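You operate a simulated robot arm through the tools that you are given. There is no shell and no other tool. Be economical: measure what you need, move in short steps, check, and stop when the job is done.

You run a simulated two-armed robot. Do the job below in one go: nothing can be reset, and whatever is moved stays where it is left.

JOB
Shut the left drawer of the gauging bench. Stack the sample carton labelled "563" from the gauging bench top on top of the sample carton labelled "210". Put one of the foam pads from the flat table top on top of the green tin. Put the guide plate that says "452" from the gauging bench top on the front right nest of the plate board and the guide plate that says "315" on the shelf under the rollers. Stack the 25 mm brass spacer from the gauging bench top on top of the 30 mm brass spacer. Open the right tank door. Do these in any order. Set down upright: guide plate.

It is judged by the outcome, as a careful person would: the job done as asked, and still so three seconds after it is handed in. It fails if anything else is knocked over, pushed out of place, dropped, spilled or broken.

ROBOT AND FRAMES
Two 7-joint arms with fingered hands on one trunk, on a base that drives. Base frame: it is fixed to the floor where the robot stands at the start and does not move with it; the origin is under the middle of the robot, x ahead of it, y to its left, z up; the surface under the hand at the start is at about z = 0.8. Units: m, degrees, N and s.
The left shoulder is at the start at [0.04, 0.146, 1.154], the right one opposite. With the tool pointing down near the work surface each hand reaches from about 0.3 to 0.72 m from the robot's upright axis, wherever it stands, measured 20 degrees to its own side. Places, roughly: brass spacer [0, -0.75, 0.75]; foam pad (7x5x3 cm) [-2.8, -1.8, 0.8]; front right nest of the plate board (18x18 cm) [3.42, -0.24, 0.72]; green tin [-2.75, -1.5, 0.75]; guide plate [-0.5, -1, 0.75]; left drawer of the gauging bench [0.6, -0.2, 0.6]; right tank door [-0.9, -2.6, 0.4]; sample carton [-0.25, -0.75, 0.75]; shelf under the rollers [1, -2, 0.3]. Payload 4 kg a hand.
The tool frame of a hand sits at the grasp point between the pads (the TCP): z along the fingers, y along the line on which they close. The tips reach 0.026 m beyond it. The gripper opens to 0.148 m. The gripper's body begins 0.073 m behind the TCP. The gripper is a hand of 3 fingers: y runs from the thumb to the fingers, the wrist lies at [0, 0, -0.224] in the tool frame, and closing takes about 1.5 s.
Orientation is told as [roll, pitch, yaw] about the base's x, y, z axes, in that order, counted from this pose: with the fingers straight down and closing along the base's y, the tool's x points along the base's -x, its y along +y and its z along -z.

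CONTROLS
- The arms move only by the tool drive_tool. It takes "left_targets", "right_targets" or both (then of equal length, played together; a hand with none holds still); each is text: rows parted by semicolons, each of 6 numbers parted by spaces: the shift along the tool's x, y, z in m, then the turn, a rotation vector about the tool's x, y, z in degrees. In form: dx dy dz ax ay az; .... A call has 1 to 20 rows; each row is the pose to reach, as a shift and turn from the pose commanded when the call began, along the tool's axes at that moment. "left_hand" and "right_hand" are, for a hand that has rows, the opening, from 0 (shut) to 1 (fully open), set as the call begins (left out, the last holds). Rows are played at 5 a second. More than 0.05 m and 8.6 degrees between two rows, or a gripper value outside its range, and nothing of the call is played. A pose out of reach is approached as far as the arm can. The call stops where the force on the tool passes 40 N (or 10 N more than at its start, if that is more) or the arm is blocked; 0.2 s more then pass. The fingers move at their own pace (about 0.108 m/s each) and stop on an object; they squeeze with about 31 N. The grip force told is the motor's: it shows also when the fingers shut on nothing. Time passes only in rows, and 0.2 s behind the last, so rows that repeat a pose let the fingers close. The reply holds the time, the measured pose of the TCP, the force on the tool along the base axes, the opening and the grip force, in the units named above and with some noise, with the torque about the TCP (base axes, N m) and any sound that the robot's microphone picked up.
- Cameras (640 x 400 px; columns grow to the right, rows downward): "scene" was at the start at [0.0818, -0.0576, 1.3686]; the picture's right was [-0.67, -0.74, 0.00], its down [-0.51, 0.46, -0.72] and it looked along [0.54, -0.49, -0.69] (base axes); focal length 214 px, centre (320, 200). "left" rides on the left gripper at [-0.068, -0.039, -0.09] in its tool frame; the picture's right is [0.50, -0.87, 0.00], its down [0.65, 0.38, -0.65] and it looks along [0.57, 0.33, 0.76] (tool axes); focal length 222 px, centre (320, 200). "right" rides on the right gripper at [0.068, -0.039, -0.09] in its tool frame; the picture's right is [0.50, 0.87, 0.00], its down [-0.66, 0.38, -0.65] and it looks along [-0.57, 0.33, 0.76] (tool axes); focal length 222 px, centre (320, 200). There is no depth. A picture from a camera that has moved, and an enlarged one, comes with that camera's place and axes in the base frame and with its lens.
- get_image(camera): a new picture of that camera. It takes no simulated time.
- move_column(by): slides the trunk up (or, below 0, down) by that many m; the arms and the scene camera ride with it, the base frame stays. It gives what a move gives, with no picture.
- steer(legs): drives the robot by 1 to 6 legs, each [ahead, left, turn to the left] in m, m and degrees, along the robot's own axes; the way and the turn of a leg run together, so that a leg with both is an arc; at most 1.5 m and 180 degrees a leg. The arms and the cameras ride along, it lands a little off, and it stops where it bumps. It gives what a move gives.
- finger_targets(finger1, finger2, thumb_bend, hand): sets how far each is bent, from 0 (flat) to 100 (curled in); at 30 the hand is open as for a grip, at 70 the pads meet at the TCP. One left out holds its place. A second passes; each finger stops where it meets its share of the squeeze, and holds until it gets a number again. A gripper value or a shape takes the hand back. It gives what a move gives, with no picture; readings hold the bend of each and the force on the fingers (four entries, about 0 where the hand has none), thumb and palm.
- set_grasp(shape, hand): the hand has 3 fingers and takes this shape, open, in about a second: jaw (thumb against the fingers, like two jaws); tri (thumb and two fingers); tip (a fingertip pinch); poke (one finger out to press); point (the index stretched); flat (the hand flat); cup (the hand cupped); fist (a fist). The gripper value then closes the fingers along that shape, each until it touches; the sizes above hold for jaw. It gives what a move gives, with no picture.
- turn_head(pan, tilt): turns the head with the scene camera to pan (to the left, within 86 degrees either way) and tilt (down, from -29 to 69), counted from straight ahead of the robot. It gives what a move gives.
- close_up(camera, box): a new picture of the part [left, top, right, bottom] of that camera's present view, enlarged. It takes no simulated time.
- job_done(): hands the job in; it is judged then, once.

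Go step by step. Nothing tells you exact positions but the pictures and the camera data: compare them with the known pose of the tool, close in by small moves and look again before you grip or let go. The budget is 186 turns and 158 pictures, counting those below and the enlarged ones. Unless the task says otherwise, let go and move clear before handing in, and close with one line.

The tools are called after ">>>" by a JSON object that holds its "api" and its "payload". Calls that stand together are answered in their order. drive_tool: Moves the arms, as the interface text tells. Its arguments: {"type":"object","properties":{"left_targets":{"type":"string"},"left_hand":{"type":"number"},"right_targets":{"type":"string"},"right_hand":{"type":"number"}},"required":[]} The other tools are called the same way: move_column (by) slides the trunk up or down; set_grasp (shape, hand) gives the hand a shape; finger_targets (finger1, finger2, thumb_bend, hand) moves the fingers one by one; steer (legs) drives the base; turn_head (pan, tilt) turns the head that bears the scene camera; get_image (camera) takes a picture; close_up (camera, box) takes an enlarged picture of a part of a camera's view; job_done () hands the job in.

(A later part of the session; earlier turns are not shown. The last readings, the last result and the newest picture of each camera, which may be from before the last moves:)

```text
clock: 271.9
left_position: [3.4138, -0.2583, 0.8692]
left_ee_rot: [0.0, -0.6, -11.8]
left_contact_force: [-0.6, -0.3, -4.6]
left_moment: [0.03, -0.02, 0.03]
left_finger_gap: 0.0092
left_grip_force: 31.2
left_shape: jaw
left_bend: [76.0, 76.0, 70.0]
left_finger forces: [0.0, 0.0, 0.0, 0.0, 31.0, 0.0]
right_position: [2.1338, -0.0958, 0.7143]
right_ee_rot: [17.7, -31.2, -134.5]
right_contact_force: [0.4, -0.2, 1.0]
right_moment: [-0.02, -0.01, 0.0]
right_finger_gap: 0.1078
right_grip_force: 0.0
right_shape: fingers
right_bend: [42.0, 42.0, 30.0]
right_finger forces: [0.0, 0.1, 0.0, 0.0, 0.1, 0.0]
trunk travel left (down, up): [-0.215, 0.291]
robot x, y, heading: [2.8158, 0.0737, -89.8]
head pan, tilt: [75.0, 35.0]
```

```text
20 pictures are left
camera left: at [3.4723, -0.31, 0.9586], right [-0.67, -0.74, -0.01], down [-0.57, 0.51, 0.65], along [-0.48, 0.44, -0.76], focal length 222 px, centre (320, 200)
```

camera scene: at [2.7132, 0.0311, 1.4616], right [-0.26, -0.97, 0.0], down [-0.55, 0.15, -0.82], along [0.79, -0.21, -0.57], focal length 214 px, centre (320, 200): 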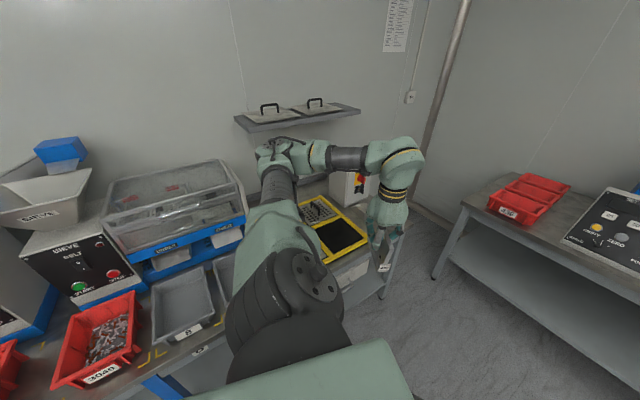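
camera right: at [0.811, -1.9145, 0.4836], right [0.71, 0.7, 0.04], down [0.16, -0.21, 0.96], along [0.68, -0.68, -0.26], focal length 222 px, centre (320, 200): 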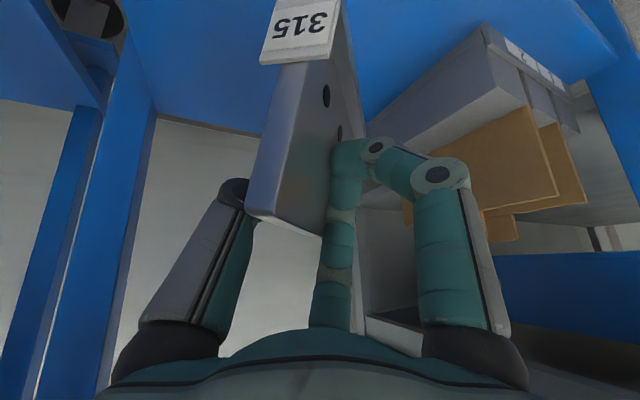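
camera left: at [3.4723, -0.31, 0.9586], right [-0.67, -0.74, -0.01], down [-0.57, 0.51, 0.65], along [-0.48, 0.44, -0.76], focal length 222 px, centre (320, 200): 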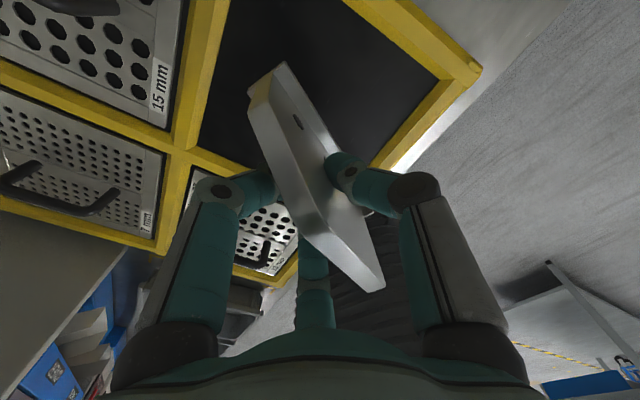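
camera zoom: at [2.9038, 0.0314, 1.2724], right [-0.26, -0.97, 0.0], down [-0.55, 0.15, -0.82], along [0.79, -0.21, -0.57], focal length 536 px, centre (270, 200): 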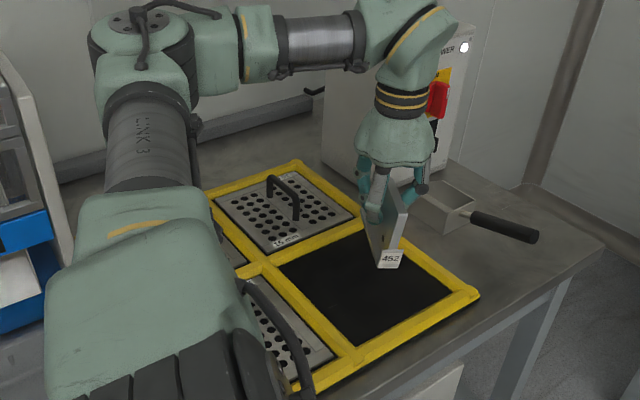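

Centred over the nest within 2 cm. I shift forward 2 cm and lower toward contact.

>>> {"api": "drive_tool", "payload": {"left_targets": "-0.01 0 0 0 0 0;-0.02 0 0 0 0 0;-0.02 0 0 0 0 0"}}

>>> {"api": "move_column", "payload": {"by": -0.07}}

>>> {"api": "move_column", "payload": {"by": -0.015}}

```text
clock: 272.7
left_position: [3.4351, -0.2626, 0.8678]
left_ee_rot: [0.1, -0.7, -11.9]
left_contact_force: [0.3, 0.9, -4.2]
left_moment: [-0.02, 0.0, -0.01]
left_finger_gap: 0.0092
left_grip_force: 31.1
left_shape: jaw
left_bend: [76.0, 76.0, 70.0]
left_finger forces: [0.0, 0.0, 0.0, 0.2, 31.0, 0.1]
right_position: [2.1343, -0.0953, 0.7129]
right_ee_rot: [17.7, -31.2, -134.6]
right_contact_force: [-0.7, -0.1, 0.1]
right_moment: [0.02, -0.01, -0.01]
right_finger_gap: 0.1079
right_grip_force: 0.1
right_shape: fingers
right_bend: [42.0, 42.0, 30.0]
right_finger forces: [0.0, 0.0, 0.0, 0.1, 0.1, 0.1]
trunk travel left (down, up): [-0.215, 0.291]
robot x, y, heading: [2.8173, 0.0771, -90.1]
head pan, tilt: [75.0, 35.0]
```

```text
clock: 273.8
left_position: [3.4343, -0.2628, 0.7981]
left_ee_rot: [0.0, -0.6, -11.8]
left_contact_force: [-0.3, -0.7, -4.7]
left_moment: [-0.04, -0.02, -0.01]
left_finger_gap: 0.0092
left_grip_force: 31.2
left_shape: jaw
left_bend: [76.0, 76.0, 70.0]
left_finger forces: [0.0, 0.1, 0.0, 0.0, 31.0, 0.0]
right_position: [2.1347, -0.0955, 0.6445]
right_ee_rot: [17.7, -31.2, -134.7]
right_contact_force: [-0.8, -0.6, 0.2]
right_moment: [0.03, 0.01, -0.02]
right_finger_gap: 0.1076
right_grip_force: 0.0
right_shape: fingers
right_bend: [42.0, 42.0, 30.0]
right_finger forces: [0.0, 0.1, 0.1, 0.1, 0.0, 0.1]
trunk travel left (down, up): [-0.145, 0.361]
robot x, y, heading: [2.8189, 0.0812, -90.1]
head pan, tilt: [75.0, 35.0]
```

```text
clock: 274.4
left_position: [3.4357, -0.2612, 0.7885]
left_ee_rot: [-0.4, -0.9, -11.6]
left_contact_force: [4.6, 2.1, 27.9]
left_moment: [0.02, 0.0, 0.03]
left_finger_gap: 0.0105
left_grip_force: 31.1
left_shape: jaw
left_bend: [77.0, 76.0, 69.0]
left_finger forces: [0.0, 0.1, 0.0, 0.1, 36.2, 0.0]
right_position: [2.1327, -0.0936, 0.6278]
right_ee_rot: [17.9, -31.2, -134.7]
right_contact_force: [0.3, 0.0, -0.6]
right_moment: [0.01, -0.01, 0.0]
right_finger_gap: 0.1078
right_grip_force: 0.0
right_shape: fingers
right_bend: [42.0, 42.0, 30.0]
right_finger forces: [0.0, 0.1, 0.0, 0.0, 0.0, 0.0]
trunk travel left (down, up): [-0.13, 0.376]
robot x, y, heading: [2.8157, 0.0742, -90.1]
head pan, tilt: [75.0, 35.0]
```

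Contact felt at about the expected height. I ease off slightly and open the fingers a little together, then check.

>>> {"api": "move_column", "payload": {"by": 0.002}}

>>> {"api": "finger_targets", "payload": {"hand": "left", "finger1": 62, "finger2": 62, "thumb_bend": 60}}

>>> {"api": "close_up", "payload": {"camera": "scene", "box": [320, 120, 420, 220]}}

```text
clock: 274.9
left_position: [3.4336, -0.2619, 0.7877]
left_ee_rot: [-0.2, -1.0, -11.7]
left_contact_force: [9.9, -0.3, 29.1]
left_moment: [-0.08, -0.13, 0.05]
left_finger_gap: 0.0105
left_grip_force: 30.6
left_shape: jaw
left_bend: [77.0, 76.0, 69.0]
left_finger forces: [0.0, 0.0, 0.1, 0.0, 37.0, 0.0]
right_position: [2.1324, -0.0936, 0.6288]
right_ee_rot: [17.9, -31.2, -134.6]
right_contact_force: [1.3, -0.2, -0.3]
right_moment: [0.0, -0.02, 0.0]
right_finger_gap: 0.1077
right_grip_force: 0.1
right_shape: fingers
right_bend: [42.0, 42.0, 30.0]
right_finger forces: [0.0, 0.1, 0.1, 0.1, 0.0, 0.0]
trunk travel left (down, up): [-0.132, 0.374]
robot x, y, heading: [2.8176, 0.0738, -89.8]
head pan, tilt: [75.0, 35.0]
```

```text
clock: 275.9
left_position: [3.4339, -0.2632, 0.7844]
left_ee_rot: [0.0, -0.6, -11.9]
left_contact_force: [0.6, 1.0, -0.5]
left_moment: [0.03, 0.01, 0.0]
left_finger_gap: 0.0269
left_grip_force: 0.5
left_shape: fingers
left_bend: [62.0, 62.0, 60.0]
left_finger forces: [0.5, 0.3, 0.0, 0.1, 0.1, 0.0]
right_position: [2.1351, -0.0951, 0.6311]
right_ee_rot: [17.7, -31.2, -134.7]
right_contact_force: [-0.6, 0.1, 0.8]
right_moment: [0.02, -0.01, 0.03]
right_finger_gap: 0.1076
right_grip_force: 0.0
right_shape: fingers
right_bend: [42.0, 42.0, 30.0]
right_finger forces: [0.0, 0.1, 0.0, 0.0, 0.1, 0.0]
trunk travel left (down, up): [-0.132, 0.374]
robot x, y, heading: [2.8206, 0.0776, -90.1]
head pan, tilt: [75.0, 35.0]
```

```text
4.00 times, centred on (370, 170) of scene
camera zoom: at [2.9032, 0.0318, 1.1889], right [-0.26, -0.97, 0.0], down [-0.55, 0.15, -0.82], along [0.79, -0.21, -0.57], focal length 858 px, centre (120, 320)
```

zoom: 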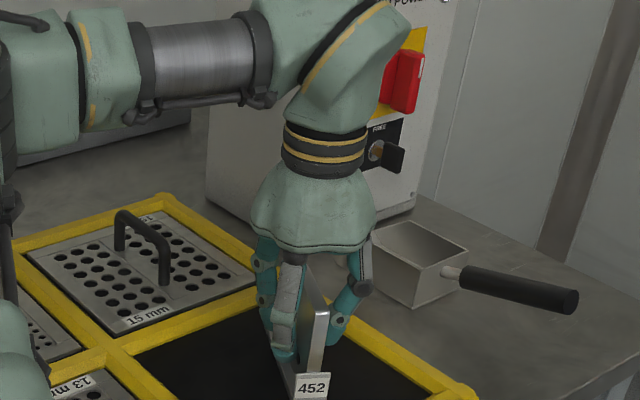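

It looks upright. I open further in two stages and check before withdrawing.

>>> {"api": "finger_targets", "payload": {"hand": "left", "finger1": 54, "finger2": 54, "thumb_bend": 54}}

>>> {"api": "finger_targets", "payload": {"hand": "left", "finger1": 34, "finger2": 34, "thumb_bend": 34}}

>>> {"api": "move_column", "payload": {"by": 0.2}}

>>> {"api": "close_up", "payload": {"camera": "scene", "box": [290, 150, 410, 270]}}

```text
clock: 276.9
left_position: [3.4347, -0.2622, 0.7848]
left_ee_rot: [0.0, -0.6, -12.0]
left_contact_force: [0.2, 0.6, 0.3]
left_moment: [0.02, 0.02, 0.0]
left_finger_gap: 0.0484
left_grip_force: 0.1
left_shape: fingers
left_bend: [54.0, 54.0, 54.0]
left_finger forces: [0.1, 0.0, 0.0, 0.0, 0.0, 0.0]
right_position: [2.135, -0.0947, 0.6297]
right_ee_rot: [17.8, -31.2, -134.6]
right_contact_force: [0.6, -1.2, -0.3]
right_moment: [0.01, 0.03, 0.0]
right_finger_gap: 0.1078
right_grip_force: 0.0
right_shape: fingers
right_bend: [42.0, 42.0, 30.0]
right_finger forces: [0.0, 0.1, 0.0, 0.1, 0.1, 0.1]
trunk travel left (down, up): [-0.132, 0.374]
robot x, y, heading: [2.8192, 0.0786, -89.6]
head pan, tilt: [75.0, 35.0]
```

```text
clock: 277.9
left_position: [3.4341, -0.2622, 0.785]
left_ee_rot: [0.1, -0.5, -12.0]
left_contact_force: [0.2, -0.8, -0.6]
left_moment: [0.02, 0.02, -0.02]
left_finger_gap: 0.1137
left_grip_force: 0.1
left_shape: fingers
left_bend: [34.0, 34.0, 34.0]
left_finger forces: [0.0, 0.0, 0.0, 0.0, 0.0, 0.0]
right_position: [2.1348, -0.0943, 0.6294]
right_ee_rot: [17.7, -31.2, -134.6]
right_contact_force: [0.4, 0.1, 0.1]
right_moment: [0.01, -0.01, 0.0]
right_finger_gap: 0.1079
right_grip_force: 0.1
right_shape: fingers
right_bend: [42.0, 42.0, 30.0]
right_finger forces: [0.0, 0.0, 0.0, 0.0, 0.0, 0.1]
trunk travel left (down, up): [-0.132, 0.374]
robot x, y, heading: [2.8185, 0.0792, -90.1]
head pan, tilt: [75.0, 35.0]
```

```text
clock: 280.1
left_position: [3.4351, -0.2631, 0.9832]
left_ee_rot: [0.0, -0.6, -11.9]
left_contact_force: [0.1, 0.2, -0.5]
left_moment: [0.01, 0.01, 0.0]
left_finger_gap: 0.1141
left_grip_force: 0.0
left_shape: fingers
left_bend: [34.0, 34.0, 34.0]
left_finger forces: [0.1, 0.0, 0.1, 0.0, 0.0, 0.0]
right_position: [2.1342, -0.0947, 0.8291]
right_ee_rot: [17.6, -31.2, -134.6]
right_contact_force: [0.0, -0.5, 0.3]
right_moment: [0.01, 0.0, 0.0]
right_finger_gap: 0.1075
right_grip_force: 0.1
right_shape: fingers
right_bend: [42.0, 42.0, 30.0]
right_finger forces: [0.0, 0.0, 0.0, 0.0, 0.1, 0.0]
trunk travel left (down, up): [-0.332, 0.174]
robot x, y, heading: [2.8171, 0.0716, -90.2]
head pan, tilt: [75.0, 35.0]
```

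```text
3.33 times, centred on (350, 210) of scene
camera zoom: at [2.9033, 0.0316, 1.3883], right [-0.26, -0.97, 0.0], down [-0.55, 0.15, -0.82], along [0.79, -0.21, -0.57], focal length 715 px, centre (220, 167)
```

zoom: 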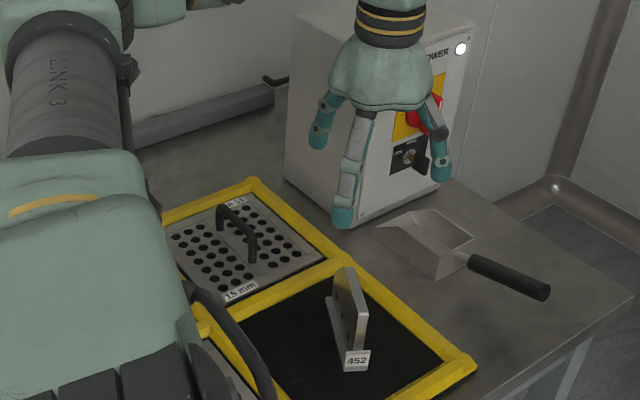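

Plate 452 stands upright in the nest. I tuck the left hand, raise the right hand and the trunk, and drive around the front of the bench toward the tank and flat table.

>>> {"api": "drive_tool", "payload": {"left_targets": "0.04 0 0 0 0 0;0.08 0 0 0 0 0;0.12 0 0 0 0 0;0.16 0 0 0 0 0;0.2 0 0 0 0 0;0.25 0 0 0 0 0", "right_targets": "-0.016 0.01 -0.027 0 0 0;-0.031 0.021 -0.055 0 0 0;-0.047 0.032 -0.082 0 0 0;-0.062 0.042 -0.109 0 0 0;-0.078 0.053 -0.137 0 0 0;-0.093 0.063 -0.164 0 0 0", "left_hand": 1, "right_hand": 1}}

>>> {"api": "move_column", "payload": {"by": 0.17}}

>>> {"api": "steer", "payload": {"legs": [[-0.6, -1.0, 0], [0, -1.4, 0], [0, -1.3, 0], [0.3, -0.5, 0]]}}

```text
clock: 281.5
left_position: [3.1878, -0.2132, 0.983]
left_ee_rot: [0.1, -0.6, -11.9]
left_contact_force: [-0.8, -0.7, 0.2]
left_moment: [0.0, -0.04, 0.03]
left_finger_gap: 0.1478
left_grip_force: 0.1
left_shape: jaw
left_bend: [30.0, 30.0, 30.0]
left_finger forces: [0.0, 0.1, 0.0, 0.0, 0.0, 0.1]
right_position: [2.1519, -0.0962, 1.0264]
right_ee_rot: [17.8, -31.0, -134.6]
right_contact_force: [-0.1, 0.6, -0.8]
right_moment: [-0.01, -0.02, 0.02]
right_finger_gap: 0.1479
right_grip_force: 0.1
right_shape: jaw
right_bend: [30.0, 30.0, 30.0]
right_finger forces: [0.0, 0.1, 0.0, 0.0, 0.0, 0.0]
trunk travel left (down, up): [-0.332, 0.174]
robot x, y, heading: [2.8216, 0.0768, -90.1]
head pan, tilt: [75.0, 35.0]
```

```text
clock: 283.4
left_position: [3.1875, -0.2137, 1.1524]
left_ee_rot: [0.0, -0.6, -11.9]
left_contact_force: [0.5, 0.4, 0.0]
left_moment: [0.0, -0.02, 0.03]
left_finger_gap: 0.1477
left_grip_force: 0.0
left_shape: jaw
left_bend: [30.0, 30.0, 30.0]
left_finger forces: [0.0, 0.1, 0.0, 0.1, 0.0, 0.1]
right_position: [2.1512, -0.0949, 1.1974]
right_ee_rot: [17.7, -31.3, -134.6]
right_contact_force: [-0.5, 0.8, 0.0]
right_moment: [0.03, -0.03, -0.01]
right_finger_gap: 0.1477
right_grip_force: 0.1
right_shape: jaw
right_bend: [30.0, 30.0, 30.0]
right_finger forces: [0.0, 0.0, 0.0, 0.0, 0.1, 0.1]
trunk travel left (down, up): [-0.502, 0.004]
robot x, y, heading: [2.8195, 0.075, -90.2]
head pan, tilt: [75.0, 35.0]
```

```text
clock: 304.9
left_position: [-0.9543, -0.0753, 1.1524]
left_ee_rot: [-0.1, -0.5, -9.0]
left_contact_force: [0.3, 0.4, 0.5]
left_moment: [-0.02, 0.04, 0.03]
left_finger_gap: 0.1479
left_grip_force: 0.0
left_shape: jaw
left_bend: [30.0, 30.0, 30.0]
left_finger forces: [0.0, 0.1, 0.0, 0.0, 0.0, 0.0]
right_position: [-1.9958, -0.0092, 1.198]
right_ee_rot: [17.7, -31.3, -131.6]
right_contact_force: [0.9, 0.5, -0.1]
right_moment: [0.0, -0.02, 0.03]
right_finger_gap: 0.1478
right_grip_force: 0.1
right_shape: jaw
right_bend: [30.0, 30.0, 30.0]
right_finger forces: [0.0, 0.1, 0.1, 0.0, 0.0, 0.0]
trunk travel left (down, up): [-0.502, 0.004]
robot x, y, heading: [-1.3424, 0.1932, -87.1]
head pan, tilt: [75.0, 35.0]
```

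I look toward the flat table and the tank from here.

>>> {"api": "turn_head", "payload": {"pan": -35, "tilt": 22}}

>>> {"api": "get_image", "payload": {"camera": "scene"}}

```text
clock: 306.8
left_position: [-0.9551, -0.076, 1.1524]
left_ee_rot: [0.0, -0.6, -8.9]
left_contact_force: [-0.1, 0.0, -0.3]
left_moment: [0.01, -0.03, 0.01]
left_finger_gap: 0.1479
left_grip_force: 0.0
left_shape: jaw
left_bend: [30.0, 30.0, 30.0]
left_finger forces: [0.0, 0.0, 0.0, 0.1, 0.1, 0.0]
right_position: [-1.9964, -0.0106, 1.1977]
right_ee_rot: [17.7, -31.2, -131.7]
right_contact_force: [-0.7, 0.5, 0.5]
right_moment: [-0.02, -0.04, 0.04]
right_finger_gap: 0.1477
right_grip_force: 0.0
right_shape: jaw
right_bend: [30.0, 30.0, 30.0]
right_finger forces: [0.1, 0.1, 0.0, 0.0, 0.0, 0.0]
trunk travel left (down, up): [-0.502, 0.004]
robot x, y, heading: [-1.3412, 0.193, -87.0]
head pan, tilt: [-35.0, 22.0]
```

```text
17 pictures are left
camera scene: at [-1.3878, 0.0942, 1.5791], right [-0.85, 0.53, 0.0], down [0.2, 0.32, -0.93], along [-0.49, -0.79, -0.37], focal length 214 px, centre (320, 200)
```

scene: 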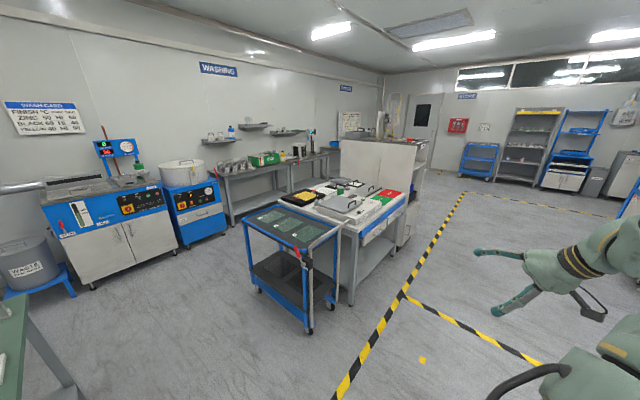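

I zoom on the flat table and on the tank doors.

>>> {"api": "close_up", "payload": {"camera": "scene", "box": [235, 160, 425, 280]}}

>>> {"api": "close_up", "payload": {"camera": "scene", "box": [30, 170, 230, 300]}}

```text
3.33 times, centred on (330, 220) of scene
camera zoom: at [-1.3878, 0.0942, 1.5791], right [-0.85, 0.53, 0.0], down [0.2, 0.32, -0.93], along [-0.49, -0.79, -0.37], focal length 715 px, centre (287, 133)
```

zoom: 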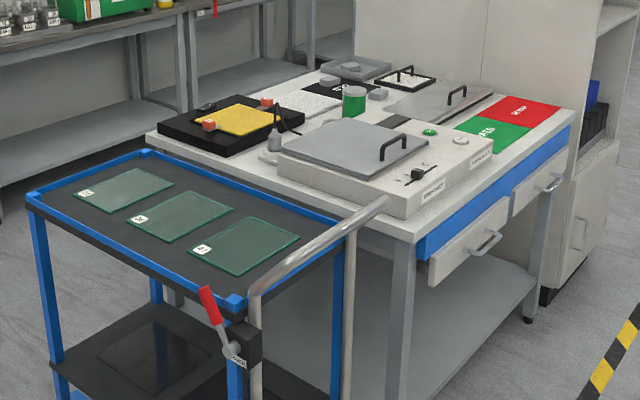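

```text
3.08 times, centred on (130, 235) of scene
camera zoom: at [-1.3878, 0.0942, 1.5791], right [-0.85, 0.53, 0.0], down [0.2, 0.32, -0.93], along [-0.49, -0.79, -0.37], focal length 660 px, centre (905, 92)
```

zoom: 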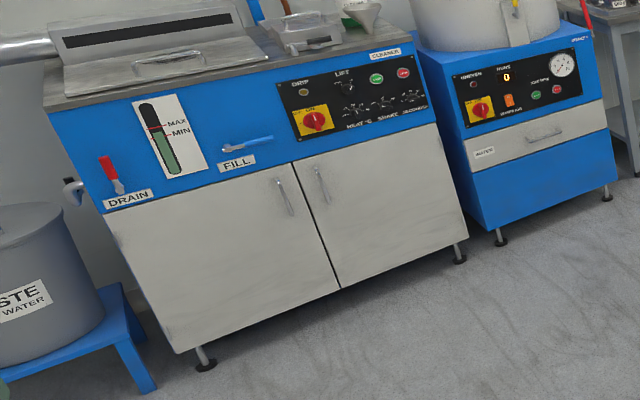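

I've located the right door's handle at about (-0.75, -2.59, z 0.40–0.53), and pads/tin near the table's back side. I do the door first: drive through the gap and turn so the left hand points at the door.

>>> {"api": "steer", "payload": {"legs": [[0.99, -0.08, 0], [0.763, 0.23, 0], [0.194, 0.26, 0], [0, 0, -62]]}}

>>> {"api": "move_column", "payload": {"by": -0.4}}

>>> {"api": "drive_tool", "payload": {"left_targets": "0 0 0.01 0 -8 0;-0.01 0 0.02 0 -16 0;-0.02 0 0.03 0 -24 0;-0.03 0 0.04 0 -32 0;-0.04 0 0.05 0 -40 0;-0.05 0 0.06 0 -48 0;-0.06 0 0.07 0 -56 0;-0.06 0 0.09 0 -60 0", "left_hand": 0.7}}

>>> {"api": "turn_head", "payload": {"pan": 75, "tilt": 40}}

>>> {"api": "get_image", "payload": {"camera": "scene"}}

```text
clock: 320.2
left_position: [-0.8853, -2.1844, 1.1516]
left_ee_rot: [0.0, -0.6, -70.4]
left_contact_force: [-0.4, 0.3, 0.0]
left_moment: [0.01, -0.03, 0.01]
left_finger_gap: 0.1478
left_grip_force: 0.0
left_shape: jaw
left_bend: [30.0, 30.0, 30.0]
left_finger forces: [0.0, 0.0, 0.0, 0.0, 0.1, 0.0]
right_position: [-1.325, -1.2389, 1.1971]
right_ee_rot: [17.7, -31.2, 166.8]
right_contact_force: [-0.3, -0.3, -0.3]
right_moment: [-0.01, -0.01, 0.02]
right_finger_gap: 0.1479
right_grip_force: 0.0
right_shape: jaw
right_bend: [30.0, 30.0, 30.0]
right_finger forces: [0.1, 0.0, 0.0, 0.0, 0.1, 0.0]
trunk travel left (down, up): [-0.502, 0.004]
robot x, y, heading: [-0.8319, -1.7195, -148.6]
head pan, tilt: [-35.0, 22.0]
```

```text
clock: 324.1
left_position: [-0.8858, -2.1841, 0.7519]
left_ee_rot: [0.0, -0.6, -70.5]
left_contact_force: [-0.1, 0.3, 0.0]
left_moment: [-0.02, -0.01, 0.01]
left_finger_gap: 0.1476
left_grip_force: 0.1
left_shape: jaw
left_bend: [30.0, 30.0, 30.0]
left_finger forces: [0.1, 0.0, 0.0, 0.0, 0.0, 0.0]
right_position: [-1.3253, -1.2376, 0.7975]
right_ee_rot: [17.7, -31.2, 166.9]
right_contact_force: [0.3, 0.4, 1.1]
right_moment: [-0.04, -0.01, 0.02]
right_finger_gap: 0.1478
right_grip_force: 0.1
right_shape: jaw
right_bend: [30.0, 30.0, 30.0]
right_finger forces: [0.1, 0.0, 0.0, 0.1, 0.1, 0.2]
trunk travel left (down, up): [-0.102, 0.404]
robot x, y, heading: [-0.8318, -1.7161, -148.8]
head pan, tilt: [-35.0, 22.0]
```

```text
clock: 325.9
left_position: [-0.8641, -2.2663, 0.6901]
left_ee_rot: [0.6, -60.3, -70.4]
left_contact_force: [0.1, -0.2, -0.3]
left_moment: [0.02, -0.02, -0.01]
left_finger_gap: 0.1043
left_grip_force: 0.2
left_shape: jaw
left_bend: [28.0, 28.0, 74.0]
left_finger forces: [0.0, 0.0, 0.1, 0.0, 0.0, 0.0]
left hand out of reach, approached as far as the arm can: row 2, 3, 4, 5, 6, 7, 8
right_position: [-1.3259, -1.2385, 0.7973]
right_ee_rot: [17.6, -31.2, 166.9]
right_contact_force: [0.4, 0.5, -0.1]
right_moment: [-0.01, 0.0, -0.04]
right_finger_gap: 0.1479
right_grip_force: 0.1
right_shape: jaw
right_bend: [30.0, 30.0, 30.0]
right_finger forces: [0.0, 0.0, 0.1, 0.0, 0.0, 0.0]
trunk travel left (down, up): [-0.102, 0.404]
robot x, y, heading: [-0.8287, -1.7183, -148.3]
head pan, tilt: [-35.0, 22.0]
```

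```text
clock: 327.8
left_position: [-0.8652, -2.2658, 0.6896]
left_ee_rot: [0.6, -60.3, -70.4]
left_contact_force: [-0.2, 0.1, 0.0]
left_moment: [0.03, 0.01, 0.02]
left_finger_gap: 0.1042
left_grip_force: 0.1
left_shape: jaw
left_bend: [28.0, 28.0, 74.0]
left_finger forces: [0.0, 0.0, 0.0, 0.0, 0.0, 0.0]
right_position: [-1.3258, -1.2385, 0.7969]
right_ee_rot: [17.7, -31.2, 166.9]
right_contact_force: [-0.1, -0.9, -0.5]
right_moment: [-0.02, -0.01, 0.02]
right_finger_gap: 0.1479
right_grip_force: 0.1
right_shape: jaw
right_bend: [30.0, 30.0, 30.0]
right_finger forces: [0.0, 0.1, 0.1, 0.0, 0.1, 0.1]
trunk travel left (down, up): [-0.102, 0.404]
robot x, y, heading: [-0.828, -1.7175, -148.7]
head pan, tilt: [75.0, 40.0]
```

```text
14 pictures are left
camera scene: at [-0.824, -1.8109, 1.1509], right [-0.96, -0.28, 0.0], down [-0.18, 0.62, -0.77], along [0.22, -0.73, -0.64], focal length 214 px, centre (320, 200)
```

scene: 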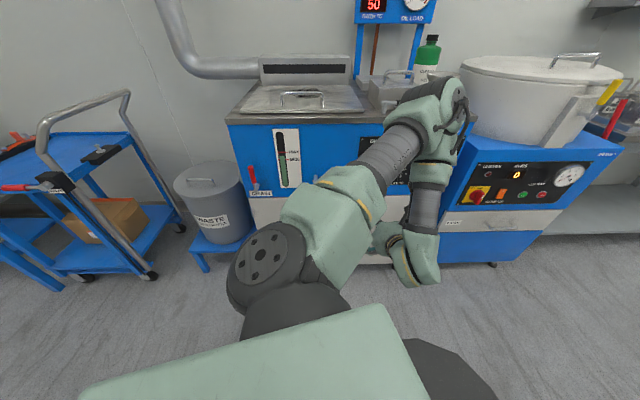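

The hand is laterally aligned with the handle. I lower it to handle height, pre-shape the fingers, and look through the wrist camera.

>>> {"api": "move_column", "payload": {"by": -0.09}}

>>> {"api": "drive_tool", "payload": {"left_targets": "0.035 0 0.02 0 0 0;0.07 0 0.04 0 0 0;0.104 0 0.06 0 0 0"}}

>>> {"api": "finger_targets", "payload": {"hand": "left", "finger1": 42, "finger2": 42, "thumb_bend": 42}}

>>> {"api": "get_image", "payload": {"camera": "left"}}

```text
clock: 329.0
left_position: [-0.8643, -2.2659, 0.6013]
left_ee_rot: [0.6, -60.2, -70.4]
left_contact_force: [-0.2, -1.2, 0.2]
left_moment: [0.0, 0.03, 0.01]
left_finger_gap: 0.1041
left_grip_force: 0.2
left_shape: jaw
left_bend: [28.0, 28.0, 74.0]
left_finger forces: [0.0, 0.0, 0.1, 0.1, 0.1, 0.1]
right_position: [-1.3264, -1.2375, 0.7077]
right_ee_rot: [17.6, -31.1, 166.9]
right_contact_force: [-0.4, 0.3, -1.1]
right_moment: [0.0, -0.01, -0.02]
right_finger_gap: 0.1481
right_grip_force: 0.0
right_shape: jaw
right_bend: [30.0, 30.0, 30.0]
right_finger forces: [0.0, 0.0, 0.1, 0.0, 0.0, 0.0]
trunk travel left (down, up): [-0.012, 0.494]
robot x, y, heading: [-0.8292, -1.7166, -148.5]
head pan, tilt: [75.0, 40.0]
```

```text
clock: 329.8
left_position: [-0.8575, -2.3021, 0.5764]
left_ee_rot: [0.6, -60.2, -70.4]
left_contact_force: [0.5, 0.6, -0.2]
left_moment: [0.02, -0.01, -0.02]
left_finger_gap: 0.1043
left_grip_force: 0.1
left_shape: jaw
left_bend: [28.0, 28.0, 74.0]
left_finger forces: [0.0, 0.0, 0.0, 0.0, 0.1, 0.0]
left hand out of reach, approached as far as the arm can: row 1, 2, 3
right_position: [-1.3248, -1.238, 0.7067]
right_ee_rot: [17.7, -31.2, 166.9]
right_contact_force: [0.1, 1.1, 0.3]
right_moment: [-0.02, 0.0, 0.03]
right_finger_gap: 0.1477
right_grip_force: 0.2
right_shape: jaw
right_bend: [30.0, 30.0, 30.0]
right_finger forces: [0.1, 0.0, 0.0, 0.1, 0.0, 0.1]
trunk travel left (down, up): [-0.012, 0.494]
robot x, y, heading: [-0.8289, -1.7178, -148.4]
head pan, tilt: [75.0, 40.0]
```

```text
clock: 330.8
left_position: [-0.8577, -2.3028, 0.5761]
left_ee_rot: [0.6, -60.2, -70.5]
left_contact_force: [-0.2, 0.5, -0.5]
left_moment: [-0.01, -0.01, 0.0]
left_finger_gap: 0.0884
left_grip_force: 0.1
left_shape: fingers
left_bend: [42.0, 42.0, 42.0]
left_finger forces: [0.0, 0.1, 0.0, 0.0, 0.0, 0.0]
right_position: [-1.3259, -1.2384, 0.7058]
right_ee_rot: [17.7, -31.2, 166.9]
right_contact_force: [-0.5, 0.1, -0.1]
right_moment: [0.01, 0.02, 0.0]
right_finger_gap: 0.1476
right_grip_force: 0.1
right_shape: jaw
right_bend: [30.0, 30.0, 30.0]
right_finger forces: [0.1, 0.0, 0.1, 0.0, 0.1, 0.1]
trunk travel left (down, up): [-0.012, 0.494]
robot x, y, heading: [-0.8308, -1.7205, -148.3]
head pan, tilt: [75.0, 40.0]
```

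```text
13 pictures are left
camera left: at [-0.9095, -2.2747, 0.6793], right [-0.9, -0.06, -0.44], down [0.05, 0.97, -0.24], along [0.44, -0.24, -0.87], focal length 222 px, centre (320, 200)
```

left: 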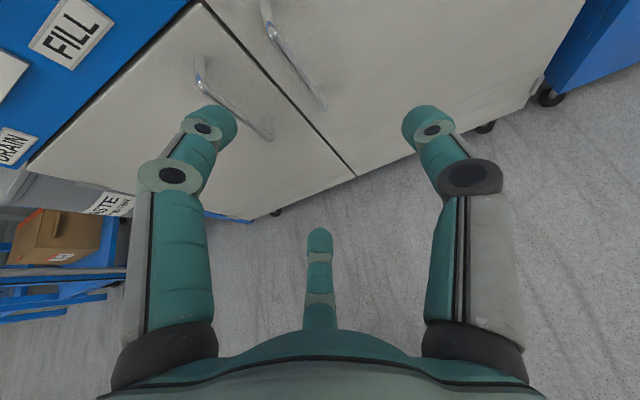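

The right-door handle bar is at (-0.737, -2.551), z 0.35–0.51. I extend forward and down together toward a pre-grasp pose.

>>> {"api": "drive_tool", "payload": {"left_targets": "0.001 0.006 0.042 0 0 0;0.002 0.012 0.084 0 0 0;0.003 0.019 0.127 0 0 0;0.004 0.025 0.169 0 0 0;0.005 0.031 0.211 0 0 0"}}

>>> {"api": "get_image", "payload": {"camera": "left"}}

```text
clock: 332.0
left_position: [-0.8039, -2.4326, 0.5401]
left_ee_rot: [0.8, -60.1, -70.4]
left_contact_force: [-0.4, 0.0, -0.2]
left_moment: [0.02, 0.03, -0.01]
left_finger_gap: 0.0887
left_grip_force: 0.0
left_shape: fingers
left_bend: [42.0, 42.0, 42.0]
left_finger forces: [0.0, 0.0, 0.0, 0.0, 0.1, 0.0]
left hand out of reach, approached as far as the arm can: row 1, 2, 3, 4, 5
right_position: [-1.3257, -1.2366, 0.707]
right_ee_rot: [17.7, -31.3, 166.9]
right_contact_force: [0.1, 0.3, 0.5]
right_moment: [0.0, 0.0, -0.02]
right_finger_gap: 0.1478
right_grip_force: 0.1
right_shape: jaw
right_bend: [30.0, 30.0, 30.0]
right_finger forces: [0.0, 0.1, 0.1, 0.1, 0.0, 0.0]
trunk travel left (down, up): [-0.012, 0.494]
robot x, y, heading: [-0.8307, -1.7201, -148.5]
head pan, tilt: [75.0, 40.0]
```

```text
12 pictures are left
camera left: at [-0.8572, -2.4052, 0.6432], right [-0.9, -0.06, -0.44], down [0.05, 0.97, -0.24], along [0.44, -0.24, -0.87], focal length 222 px, centre (320, 200)
```

left: 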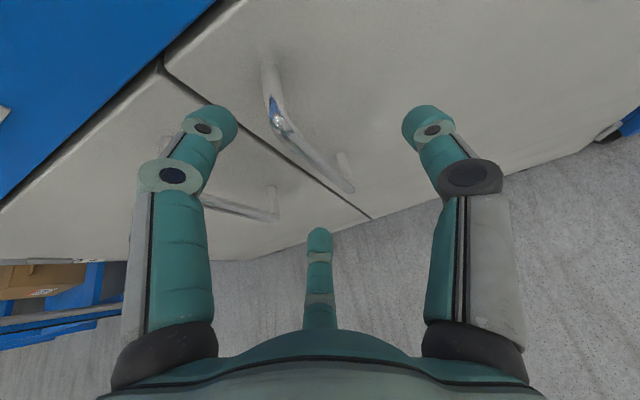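

The bar is ~10 cm ahead, 3 cm left; I need about 6 cm lower. I relax the tilt to 40° so the wrist can stay higher, and lower further.

>>> {"api": "move_column", "payload": {"by": -0.01}}

>>> {"api": "drive_tool", "payload": {"left_targets": "0.01 0.006 0.006 0 7 0;0.02 0.012 0.012 0 14 0;0.03 0.019 0.018 0 20 0;0.042 0.025 0.024 0 20 0;0.054 0.031 0.031 0 20 0"}}

```text
clock: 332.6
left_position: [-0.8054, -2.4336, 0.5313]
left_ee_rot: [0.9, -60.0, -70.4]
left_contact_force: [0.8, 0.6, 0.7]
left_moment: [0.02, -0.01, 0.02]
left_finger_gap: 0.0886
left_grip_force: 0.0
left_shape: fingers
left_bend: [42.0, 42.0, 42.0]
left_finger forces: [0.0, 0.0, 0.1, 0.1, 0.0, 0.1]
right_position: [-1.3261, -1.2382, 0.6985]
right_ee_rot: [17.6, -31.2, 166.8]
right_contact_force: [0.2, 0.0, -0.3]
right_moment: [-0.01, 0.01, -0.03]
right_finger_gap: 0.1479
right_grip_force: 0.0
right_shape: jaw
right_bend: [30.0, 30.0, 30.0]
right_finger forces: [0.0, 0.0, 0.0, 0.1, 0.0, 0.0]
trunk travel left (down, up): [-0.002, 0.504]
robot x, y, heading: [-0.8345, -1.719, -148.5]
head pan, tilt: [75.0, 40.0]
```

```text
clock: 333.8
left_position: [-0.7749, -2.4226, 0.467]
left_ee_rot: [0.5, -40.1, -70.1]
left_contact_force: [-0.9, 0.2, 0.6]
left_moment: [0.01, -0.02, -0.03]
left_finger_gap: 0.0884
left_grip_force: 0.0
left_shape: fingers
left_bend: [42.0, 42.0, 42.0]
left_finger forces: [0.0, 0.0, 0.0, 0.0, 0.0, 0.0]
right_position: [-1.3256, -1.2386, 0.6985]
right_ee_rot: [17.6, -31.2, 166.9]
right_contact_force: [-0.3, 0.4, 0.3]
right_moment: [0.01, 0.05, 0.01]
right_finger_gap: 0.1478
right_grip_force: 0.0
right_shape: jaw
right_bend: [30.0, 30.0, 30.0]
right_finger forces: [0.1, 0.0, 0.0, 0.0, 0.1, 0.0]
trunk travel left (down, up): [-0.002, 0.504]
robot x, y, heading: [-0.8299, -1.7142, -148.5]
head pan, tilt: [75.0, 40.0]
```

Now at the right height and aligned. I advance 8.5 cm to straddle the bar.

>>> {"api": "drive_tool", "payload": {"left_targets": "-0.022 0 0.018 0 0 0;-0.044 0 0.037 0 0 0;-0.065 0 0.055 0 0 0"}}

>>> {"api": "get_image", "payload": {"camera": "left"}}

```text
clock: 334.5
left_position: [-0.7568, -2.4746, 0.4673]
left_ee_rot: [0.5, -38.9, -70.5]
left_contact_force: [-9.9, 27.9, 9.3]
left_moment: [-0.51, -0.49, 1.11]
left_finger_gap: 0.0764
left_grip_force: 15.3
left_shape: fingers
left_bend: [53.0, 42.0, 42.0]
left_finger forces: [30.6, 0.1, 0.0, 0.0, 0.1, 0.1]
right_position: [-1.3264, -1.2344, 0.6972]
right_ee_rot: [17.9, -31.2, 166.7]
right_contact_force: [-0.5, 0.1, -0.3]
right_moment: [0.04, -0.02, -0.03]
right_finger_gap: 0.148
right_grip_force: 0.0
right_shape: jaw
right_bend: [30.0, 30.0, 30.0]
right_finger forces: [0.0, 0.0, 0.0, 0.1, 0.1, 0.0]
trunk travel left (down, up): [-0.002, 0.504]
robot x, y, heading: [-0.8317, -1.7168, -148.6]
head pan, tilt: [75.0, 40.0]
stopped in row 3 (left hand): the force on the tool passed its limit at 72 N (the readings are from after the stop); the commanded pose is now the measured one
```

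```text
11 pictures are left
camera left: at [-0.795, -2.4829, 0.5793], right [-0.95, 0.07, -0.32], down [0.04, 0.99, 0.1], along [0.32, 0.08, -0.94], focal length 222 px, centre (320, 200)
```

left: 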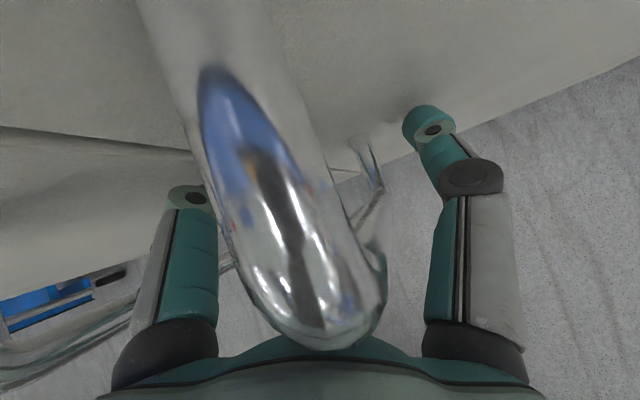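

The bar sits between thumb and fingers. I close the hand on it.

>>> {"api": "drive_tool", "payload": {"left_targets": "0 0 0 0 0 0;0 0 0 0 0 0;0 0 0 0 0 0;0 0 0 0 0 0;0 0 0 0 0 0;0 0 0 0 0 0;0 0 0 0 0 0", "left_hand": 0}}

```text
clock: 336.1
left_position: [-0.7556, -2.4781, 0.4667]
left_ee_rot: [0.4, -39.1, -70.6]
left_contact_force: [-8.1, 10.6, -5.9]
left_moment: [-0.01, 0.37, 0.41]
left_finger_gap: 0.005
left_grip_force: 31.4
left_shape: jaw
left_bend: [76.0, 70.0, 75.0]
left_finger forces: [0.0, 45.6, 0.0, 0.1, 21.8, 4.8]
right_position: [-1.3255, -1.2366, 0.6965]
right_ee_rot: [17.7, -31.3, 166.8]
right_contact_force: [-0.2, 0.9, -0.2]
right_moment: [-0.03, -0.03, 0.02]
right_finger_gap: 0.1478
right_grip_force: 0.1
right_shape: jaw
right_bend: [30.0, 30.0, 30.0]
right_finger forces: [0.0, 0.1, 0.1, 0.0, 0.1, 0.1]
trunk travel left (down, up): [-0.002, 0.504]
robot x, y, heading: [-0.8315, -1.721, -148.5]
head pan, tilt: [75.0, 40.0]
```

I pull by driving the base straight away from the door 8 cm.

>>> {"api": "steer", "payload": {"legs": [[-0.017, -0.078, 0]]}}

>>> {"api": "get_image", "payload": {"camera": "left"}}

```text
clock: 337.1
left_position: [-0.7837, -2.4312, 0.4681]
left_ee_rot: [-0.5, -39.2, -71.0]
left_contact_force: [-5.6, -6.3, -10.1]
left_moment: [-0.04, -0.1, 0.76]
left_finger_gap: 0.0024
left_grip_force: 31.2
left_shape: jaw
left_bend: [78.0, 72.0, 78.0]
left_finger forces: [0.0, 42.9, 0.0, 0.0, 44.8, 2.8]
right_position: [-1.3429, -1.1851, 0.6972]
right_ee_rot: [17.5, -31.1, 166.8]
right_contact_force: [0.7, -0.5, -0.9]
right_moment: [-0.01, -0.02, 0.01]
right_finger_gap: 0.1479
right_grip_force: 0.1
right_shape: jaw
right_bend: [30.0, 30.0, 30.0]
right_finger forces: [0.0, 0.1, 0.0, 0.1, 0.0, 0.1]
trunk travel left (down, up): [-0.002, 0.504]
robot x, y, heading: [-0.8507, -1.6649, -148.8]
head pan, tilt: [75.0, 40.0]
stopped in leg 1: the force on the tool passed its limit at 45 N (the readings are from after the stop); the commanded pose is now the measured one
```

```text
10 pictures are left
camera left: at [-0.822, -2.4384, 0.5814], right [-0.95, 0.09, -0.31], down [0.06, 0.99, 0.09], along [0.32, 0.06, -0.95], focal length 222 px, centre (320, 200)
```

left: 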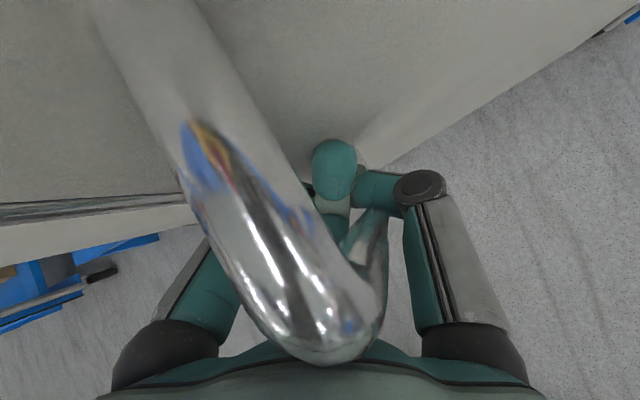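

The door has started to open (~10°). I follow its arc with the next base move.

>>> {"api": "steer", "payload": {"legs": [[0.0215, -0.0737, 0]]}}

>>> {"api": "steer", "payload": {"legs": [[0.0398, -0.0655, 0]]}}

```text
clock: 338.1
left_position: [-0.8354, -2.374, 0.4688]
left_ee_rot: [-0.2, -39.2, -70.7]
left_contact_force: [22.4, 21.9, -9.8]
left_moment: [-2.92, 1.3, -0.5]
left_finger_gap: 0.0002
left_grip_force: 31.3
left_shape: jaw
left_bend: [78.0, 72.0, 77.0]
left_finger forces: [6.2, 24.7, 0.1, 0.0, 36.0, 31.0]
right_position: [-1.3992, -1.1319, 0.6989]
right_ee_rot: [17.8, -31.3, 166.8]
right_contact_force: [-0.4, -0.2, -0.9]
right_moment: [-0.03, -0.02, 0.0]
right_finger_gap: 0.1476
right_grip_force: 0.0
right_shape: jaw
right_bend: [30.0, 30.0, 30.0]
right_finger forces: [0.0, 0.0, 0.0, 0.0, 0.0, 0.0]
trunk travel left (down, up): [-0.002, 0.504]
robot x, y, heading: [-0.9058, -1.6093, -148.5]
head pan, tilt: [75.0, 40.0]
```

```text
clock: 339.0
left_position: [-0.8502, -2.3616, 0.4689]
left_ee_rot: [0.2, -39.4, -69.7]
left_contact_force: [4.4, 4.5, 3.3]
left_moment: [-2.48, 0.79, -0.17]
left_finger_gap: 0.0002
left_grip_force: 30.6
left_shape: jaw
left_bend: [78.0, 71.0, 78.0]
left_finger forces: [7.2, 10.9, 0.0, 0.1, 44.2, 30.1]
right_position: [-1.424, -1.1208, 0.6978]
right_ee_rot: [17.8, -31.3, 167.0]
right_contact_force: [0.0, 0.2, 0.5]
right_moment: [-0.02, -0.01, -0.01]
right_finger_gap: 0.1477
right_grip_force: 0.1
right_shape: jaw
right_bend: [30.0, 30.0, 30.0]
right_finger forces: [0.1, 0.1, 0.0, 0.0, 0.0, 0.1]
trunk travel left (down, up): [-0.002, 0.504]
robot x, y, heading: [-0.9287, -1.6007, -148.2]
head pan, tilt: [75.0, 40.0]
stopped in leg 1: the robot was blocked; the commanded pose is now the measured one
```

The door is about 30° open and the grip jams now. I release, retreat up and back, close the hand, and shift toward +x to reach around the door's free edge.

>>> {"api": "drive_tool", "payload": {"left_targets": "0 0 0 0 0 0;0 0 0 0 0 0;0 0 0 0 0 0;0 0 0 0 0 0;0 0 0 0 0 0;0 0 0 0 0 0;0 0 -0.03 0 0 0;0 0 -0.07 0 0 0;0 0 -0.11 0 0 0;0 0 -0.14 0 0 0", "left_hand": 1}}

>>> {"api": "steer", "payload": {"legs": [[-0.15, 0.093, 0]]}}

>>> {"api": "get_image", "payload": {"camera": "left"}}

```text
clock: 341.2
left_position: [-0.8808, -2.275, 0.5757]
left_ee_rot: [0.3, -39.3, -70.0]
left_contact_force: [-0.6, 0.0, -0.7]
left_moment: [0.01, 0.0, 0.02]
left_finger_gap: 0.1478
left_grip_force: 0.0
left_shape: jaw
left_bend: [30.0, 30.0, 30.0]
left_finger forces: [0.0, 0.0, 0.0, 0.1, 0.0, 0.0]
right_position: [-1.4224, -1.1212, 0.6988]
right_ee_rot: [17.7, -31.3, 167.1]
right_contact_force: [-0.3, 0.0, -0.5]
right_moment: [0.02, -0.04, 0.01]
right_finger_gap: 0.148
right_grip_force: 0.1
right_shape: jaw
right_bend: [30.0, 30.0, 30.0]
right_finger forces: [0.0, 0.0, 0.0, 0.1, 0.0, 0.1]
trunk travel left (down, up): [-0.002, 0.504]
robot x, y, heading: [-0.9289, -1.5996, -148.3]
head pan, tilt: [75.0, 40.0]
```

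```text
clock: 342.7
left_position: [-0.7026, -2.2745, 0.5758]
left_ee_rot: [0.1, -39.3, -70.2]
left_contact_force: [-0.4, 0.3, 0.6]
left_moment: [-0.02, 0.02, -0.03]
left_finger_gap: 0.1478
left_grip_force: 0.1
left_shape: jaw
left_bend: [30.0, 30.0, 30.0]
left_finger forces: [0.0, 0.0, 0.0, 0.1, 0.0, 0.0]
right_position: [-1.239, -1.1154, 0.6993]
right_ee_rot: [17.6, -31.4, 166.5]
right_contact_force: [-0.6, -0.1, 0.1]
right_moment: [-0.02, 0.03, 0.0]
right_finger_gap: 0.1481
right_grip_force: 0.2
right_shape: jaw
right_bend: [30.0, 30.0, 30.0]
right_finger forces: [0.0, 0.0, 0.1, 0.1, 0.0, 0.0]
trunk travel left (down, up): [-0.002, 0.504]
robot x, y, heading: [-0.7497, -1.5973, -149.0]
head pan, tilt: [75.0, 40.0]
```

```text
9 pictures are left
camera left: at [-0.742, -2.2826, 0.6875], right [-0.95, 0.07, -0.32], down [0.04, 0.99, 0.09], along [0.32, 0.07, -0.94], focal length 222 px, centre (320, 200)
```

left: 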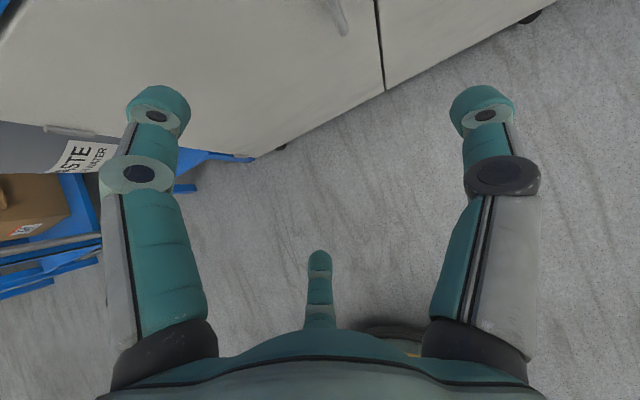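

The door looks nearly shut in this view; I check with the scene camera.

>>> {"api": "close_up", "payload": {"camera": "scene", "box": [230, 120, 520, 300]}}

```text
2.21 times, centred on (375, 210) of scene
camera zoom: at [-0.74, -1.6909, 1.0522], right [-0.96, -0.28, 0.0], down [-0.18, 0.62, -0.77], along [0.21, -0.74, -0.64], focal length 473 px, centre (199, 178)
```

zoom: 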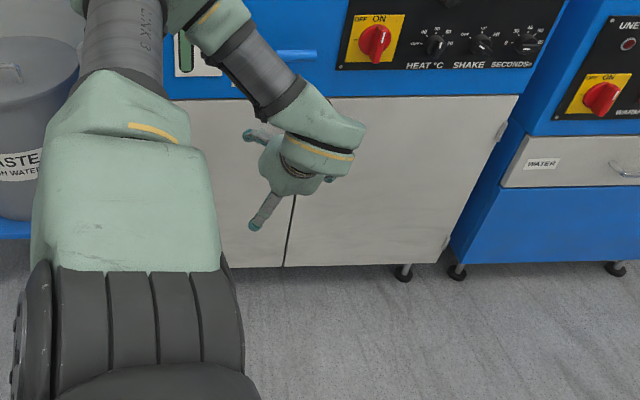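

The door swung shut again on release (the opening finger probably pushed it). I return to the pre-grasp, this time planning to rotate the hand along with the door as it opens.

>>> {"api": "drive_tool", "payload": {"left_targets": "0 0 0.035 0 0 0;0 0 0.07 0 0 0;0 0 0.105 0 0 0;0 0 0.14 0 0 0"}}

>>> {"api": "finger_targets", "payload": {"hand": "left", "finger1": 52, "finger2": 45, "thumb_bend": 42}}

>>> {"api": "steer", "payload": {"legs": [[0.121, 0.003, 0]]}}

```text
clock: 343.7
left_position: [-0.6724, -2.355, 0.4669]
left_ee_rot: [0.0, -39.3, -70.3]
left_contact_force: [0.8, 0.0, -1.0]
left_moment: [0.03, -0.02, -0.04]
left_finger_gap: 0.148
left_grip_force: 0.1
left_shape: jaw
left_bend: [30.0, 30.0, 30.0]
left_finger forces: [0.0, 0.0, 0.0, 0.0, 0.0, 0.1]
right_position: [-1.2408, -1.116, 0.6989]
right_ee_rot: [17.7, -31.4, 166.7]
right_contact_force: [-0.3, -0.6, -0.1]
right_moment: [0.01, -0.02, 0.01]
right_finger_gap: 0.1481
right_grip_force: 0.1
right_shape: jaw
right_bend: [30.0, 30.0, 30.0]
right_finger forces: [0.1, 0.0, 0.0, 0.0, 0.0, 0.1]
trunk travel left (down, up): [-0.002, 0.504]
robot x, y, heading: [-0.7473, -1.5993, -148.7]
head pan, tilt: [75.0, 40.0]
```

```text
clock: 344.7
left_position: [-0.6709, -2.3538, 0.4666]
left_ee_rot: [0.1, -39.3, -70.3]
left_contact_force: [0.7, 0.7, -0.6]
left_moment: [0.0, 0.0, -0.01]
left_finger_gap: 0.073
left_grip_force: 0.0
left_shape: fingers
left_bend: [52.0, 45.0, 42.0]
left_finger forces: [0.0, 0.0, 0.0, 0.0, 0.0, 0.0]
right_position: [-1.2397, -1.1153, 0.6977]
right_ee_rot: [17.7, -31.3, 166.6]
right_contact_force: [-0.4, -0.4, -0.7]
right_moment: [-0.01, 0.0, -0.02]
right_finger_gap: 0.1478
right_grip_force: 0.1
right_shape: jaw
right_bend: [30.0, 30.0, 30.0]
right_finger forces: [0.0, 0.0, 0.0, 0.1, 0.1, 0.0]
trunk travel left (down, up): [-0.002, 0.504]
robot x, y, heading: [-0.7488, -1.5984, -149.0]
head pan, tilt: [75.0, 40.0]
```

```text
clock: 346.0
left_position: [-0.7724, -2.4192, 0.4666]
left_ee_rot: [0.1, -39.3, -70.3]
left_contact_force: [-0.6, -1.3, -0.5]
left_moment: [-0.01, -0.02, 0.0]
left_finger_gap: 0.0726
left_grip_force: 0.0
left_shape: fingers
left_bend: [52.0, 45.0, 42.0]
left_finger forces: [0.0, 0.0, 0.0, 0.0, 0.0, 0.1]
right_position: [-1.3408, -1.1802, 0.6986]
right_ee_rot: [17.6, -31.3, 166.7]
right_contact_force: [-0.6, 0.0, 0.0]
right_moment: [0.01, 0.02, 0.01]
right_finger_gap: 0.1482
right_grip_force: 0.0
right_shape: jaw
right_bend: [30.0, 30.0, 30.0]
right_finger forces: [0.0, 0.0, 0.1, 0.1, 0.0, 0.0]
trunk travel left (down, up): [-0.002, 0.504]
robot x, y, heading: [-0.8499, -1.6614, -148.7]
head pan, tilt: [75.0, 40.0]
```

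Same pre-grasp reached. I advance and close.

>>> {"api": "drive_tool", "payload": {"left_targets": "-0.019 0 0.016 0 0 0;-0.039 0 0.031 0 0 0;-0.055 0 0.045 0 0 0"}}

>>> {"api": "drive_tool", "payload": {"left_targets": "0 0 0 0 0 0;0 0 0 0 0 0;0 0 0 0 0 0;0 0 0 0 0 0;0 0 0 0 0 0;0 0 0 0 0 0;0 0 0 0 0 0", "left_hand": 0}}

```text
clock: 346.8
left_position: [-0.7543, -2.4751, 0.4645]
left_ee_rot: [0.1, -38.4, -70.6]
left_contact_force: [-7.3, 23.7, 7.0]
left_moment: [-0.2, -0.25, 0.57]
left_finger_gap: 0.0653
left_grip_force: 12.3
left_shape: fingers
left_bend: [63.0, 45.0, 42.0]
left_finger forces: [24.2, 0.0, 0.0, 0.0, 0.0, 0.0]
right_position: [-1.3396, -1.1773, 0.6973]
right_ee_rot: [17.9, -31.3, 166.5]
right_contact_force: [0.6, -0.1, -0.8]
right_moment: [0.02, -0.02, -0.03]
right_finger_gap: 0.1478
right_grip_force: 0.0
right_shape: jaw
right_bend: [30.0, 30.0, 30.0]
right_finger forces: [0.0, 0.1, 0.0, 0.1, 0.1, 0.1]
trunk travel left (down, up): [-0.002, 0.504]
robot x, y, heading: [-0.8479, -1.6603, -148.9]
head pan, tilt: [75.0, 40.0]
stopped in row 3 (left hand): the force on the tool passed its limit at 61 N (the readings are from after the stop); the commanded pose is now the measured one
```

```text
clock: 348.4
left_position: [-0.7549, -2.4775, 0.4636]
left_ee_rot: [0.0, -38.5, -70.7]
left_contact_force: [-9.0, 2.4, -4.5]
left_moment: [-0.51, 0.47, 0.44]
left_finger_gap: 0.0018
left_grip_force: 30.5
left_shape: jaw
left_bend: [74.0, 72.0, 77.0]
left_finger forces: [0.1, 38.0, 0.1, 0.1, 38.6, 9.4]
right_position: [-1.3408, -1.1777, 0.7]
right_ee_rot: [17.7, -31.3, 166.6]
right_contact_force: [-0.6, 0.4, 0.4]
right_moment: [0.0, -0.01, -0.01]
right_finger_gap: 0.1481
right_grip_force: 0.1
right_shape: jaw
right_bend: [30.0, 30.0, 30.0]
right_finger forces: [0.0, 0.0, 0.0, 0.0, 0.0, 0.0]
trunk travel left (down, up): [-0.002, 0.504]
robot x, y, heading: [-0.8481, -1.6614, -148.6]
head pan, tilt: [75.0, 40.0]
```

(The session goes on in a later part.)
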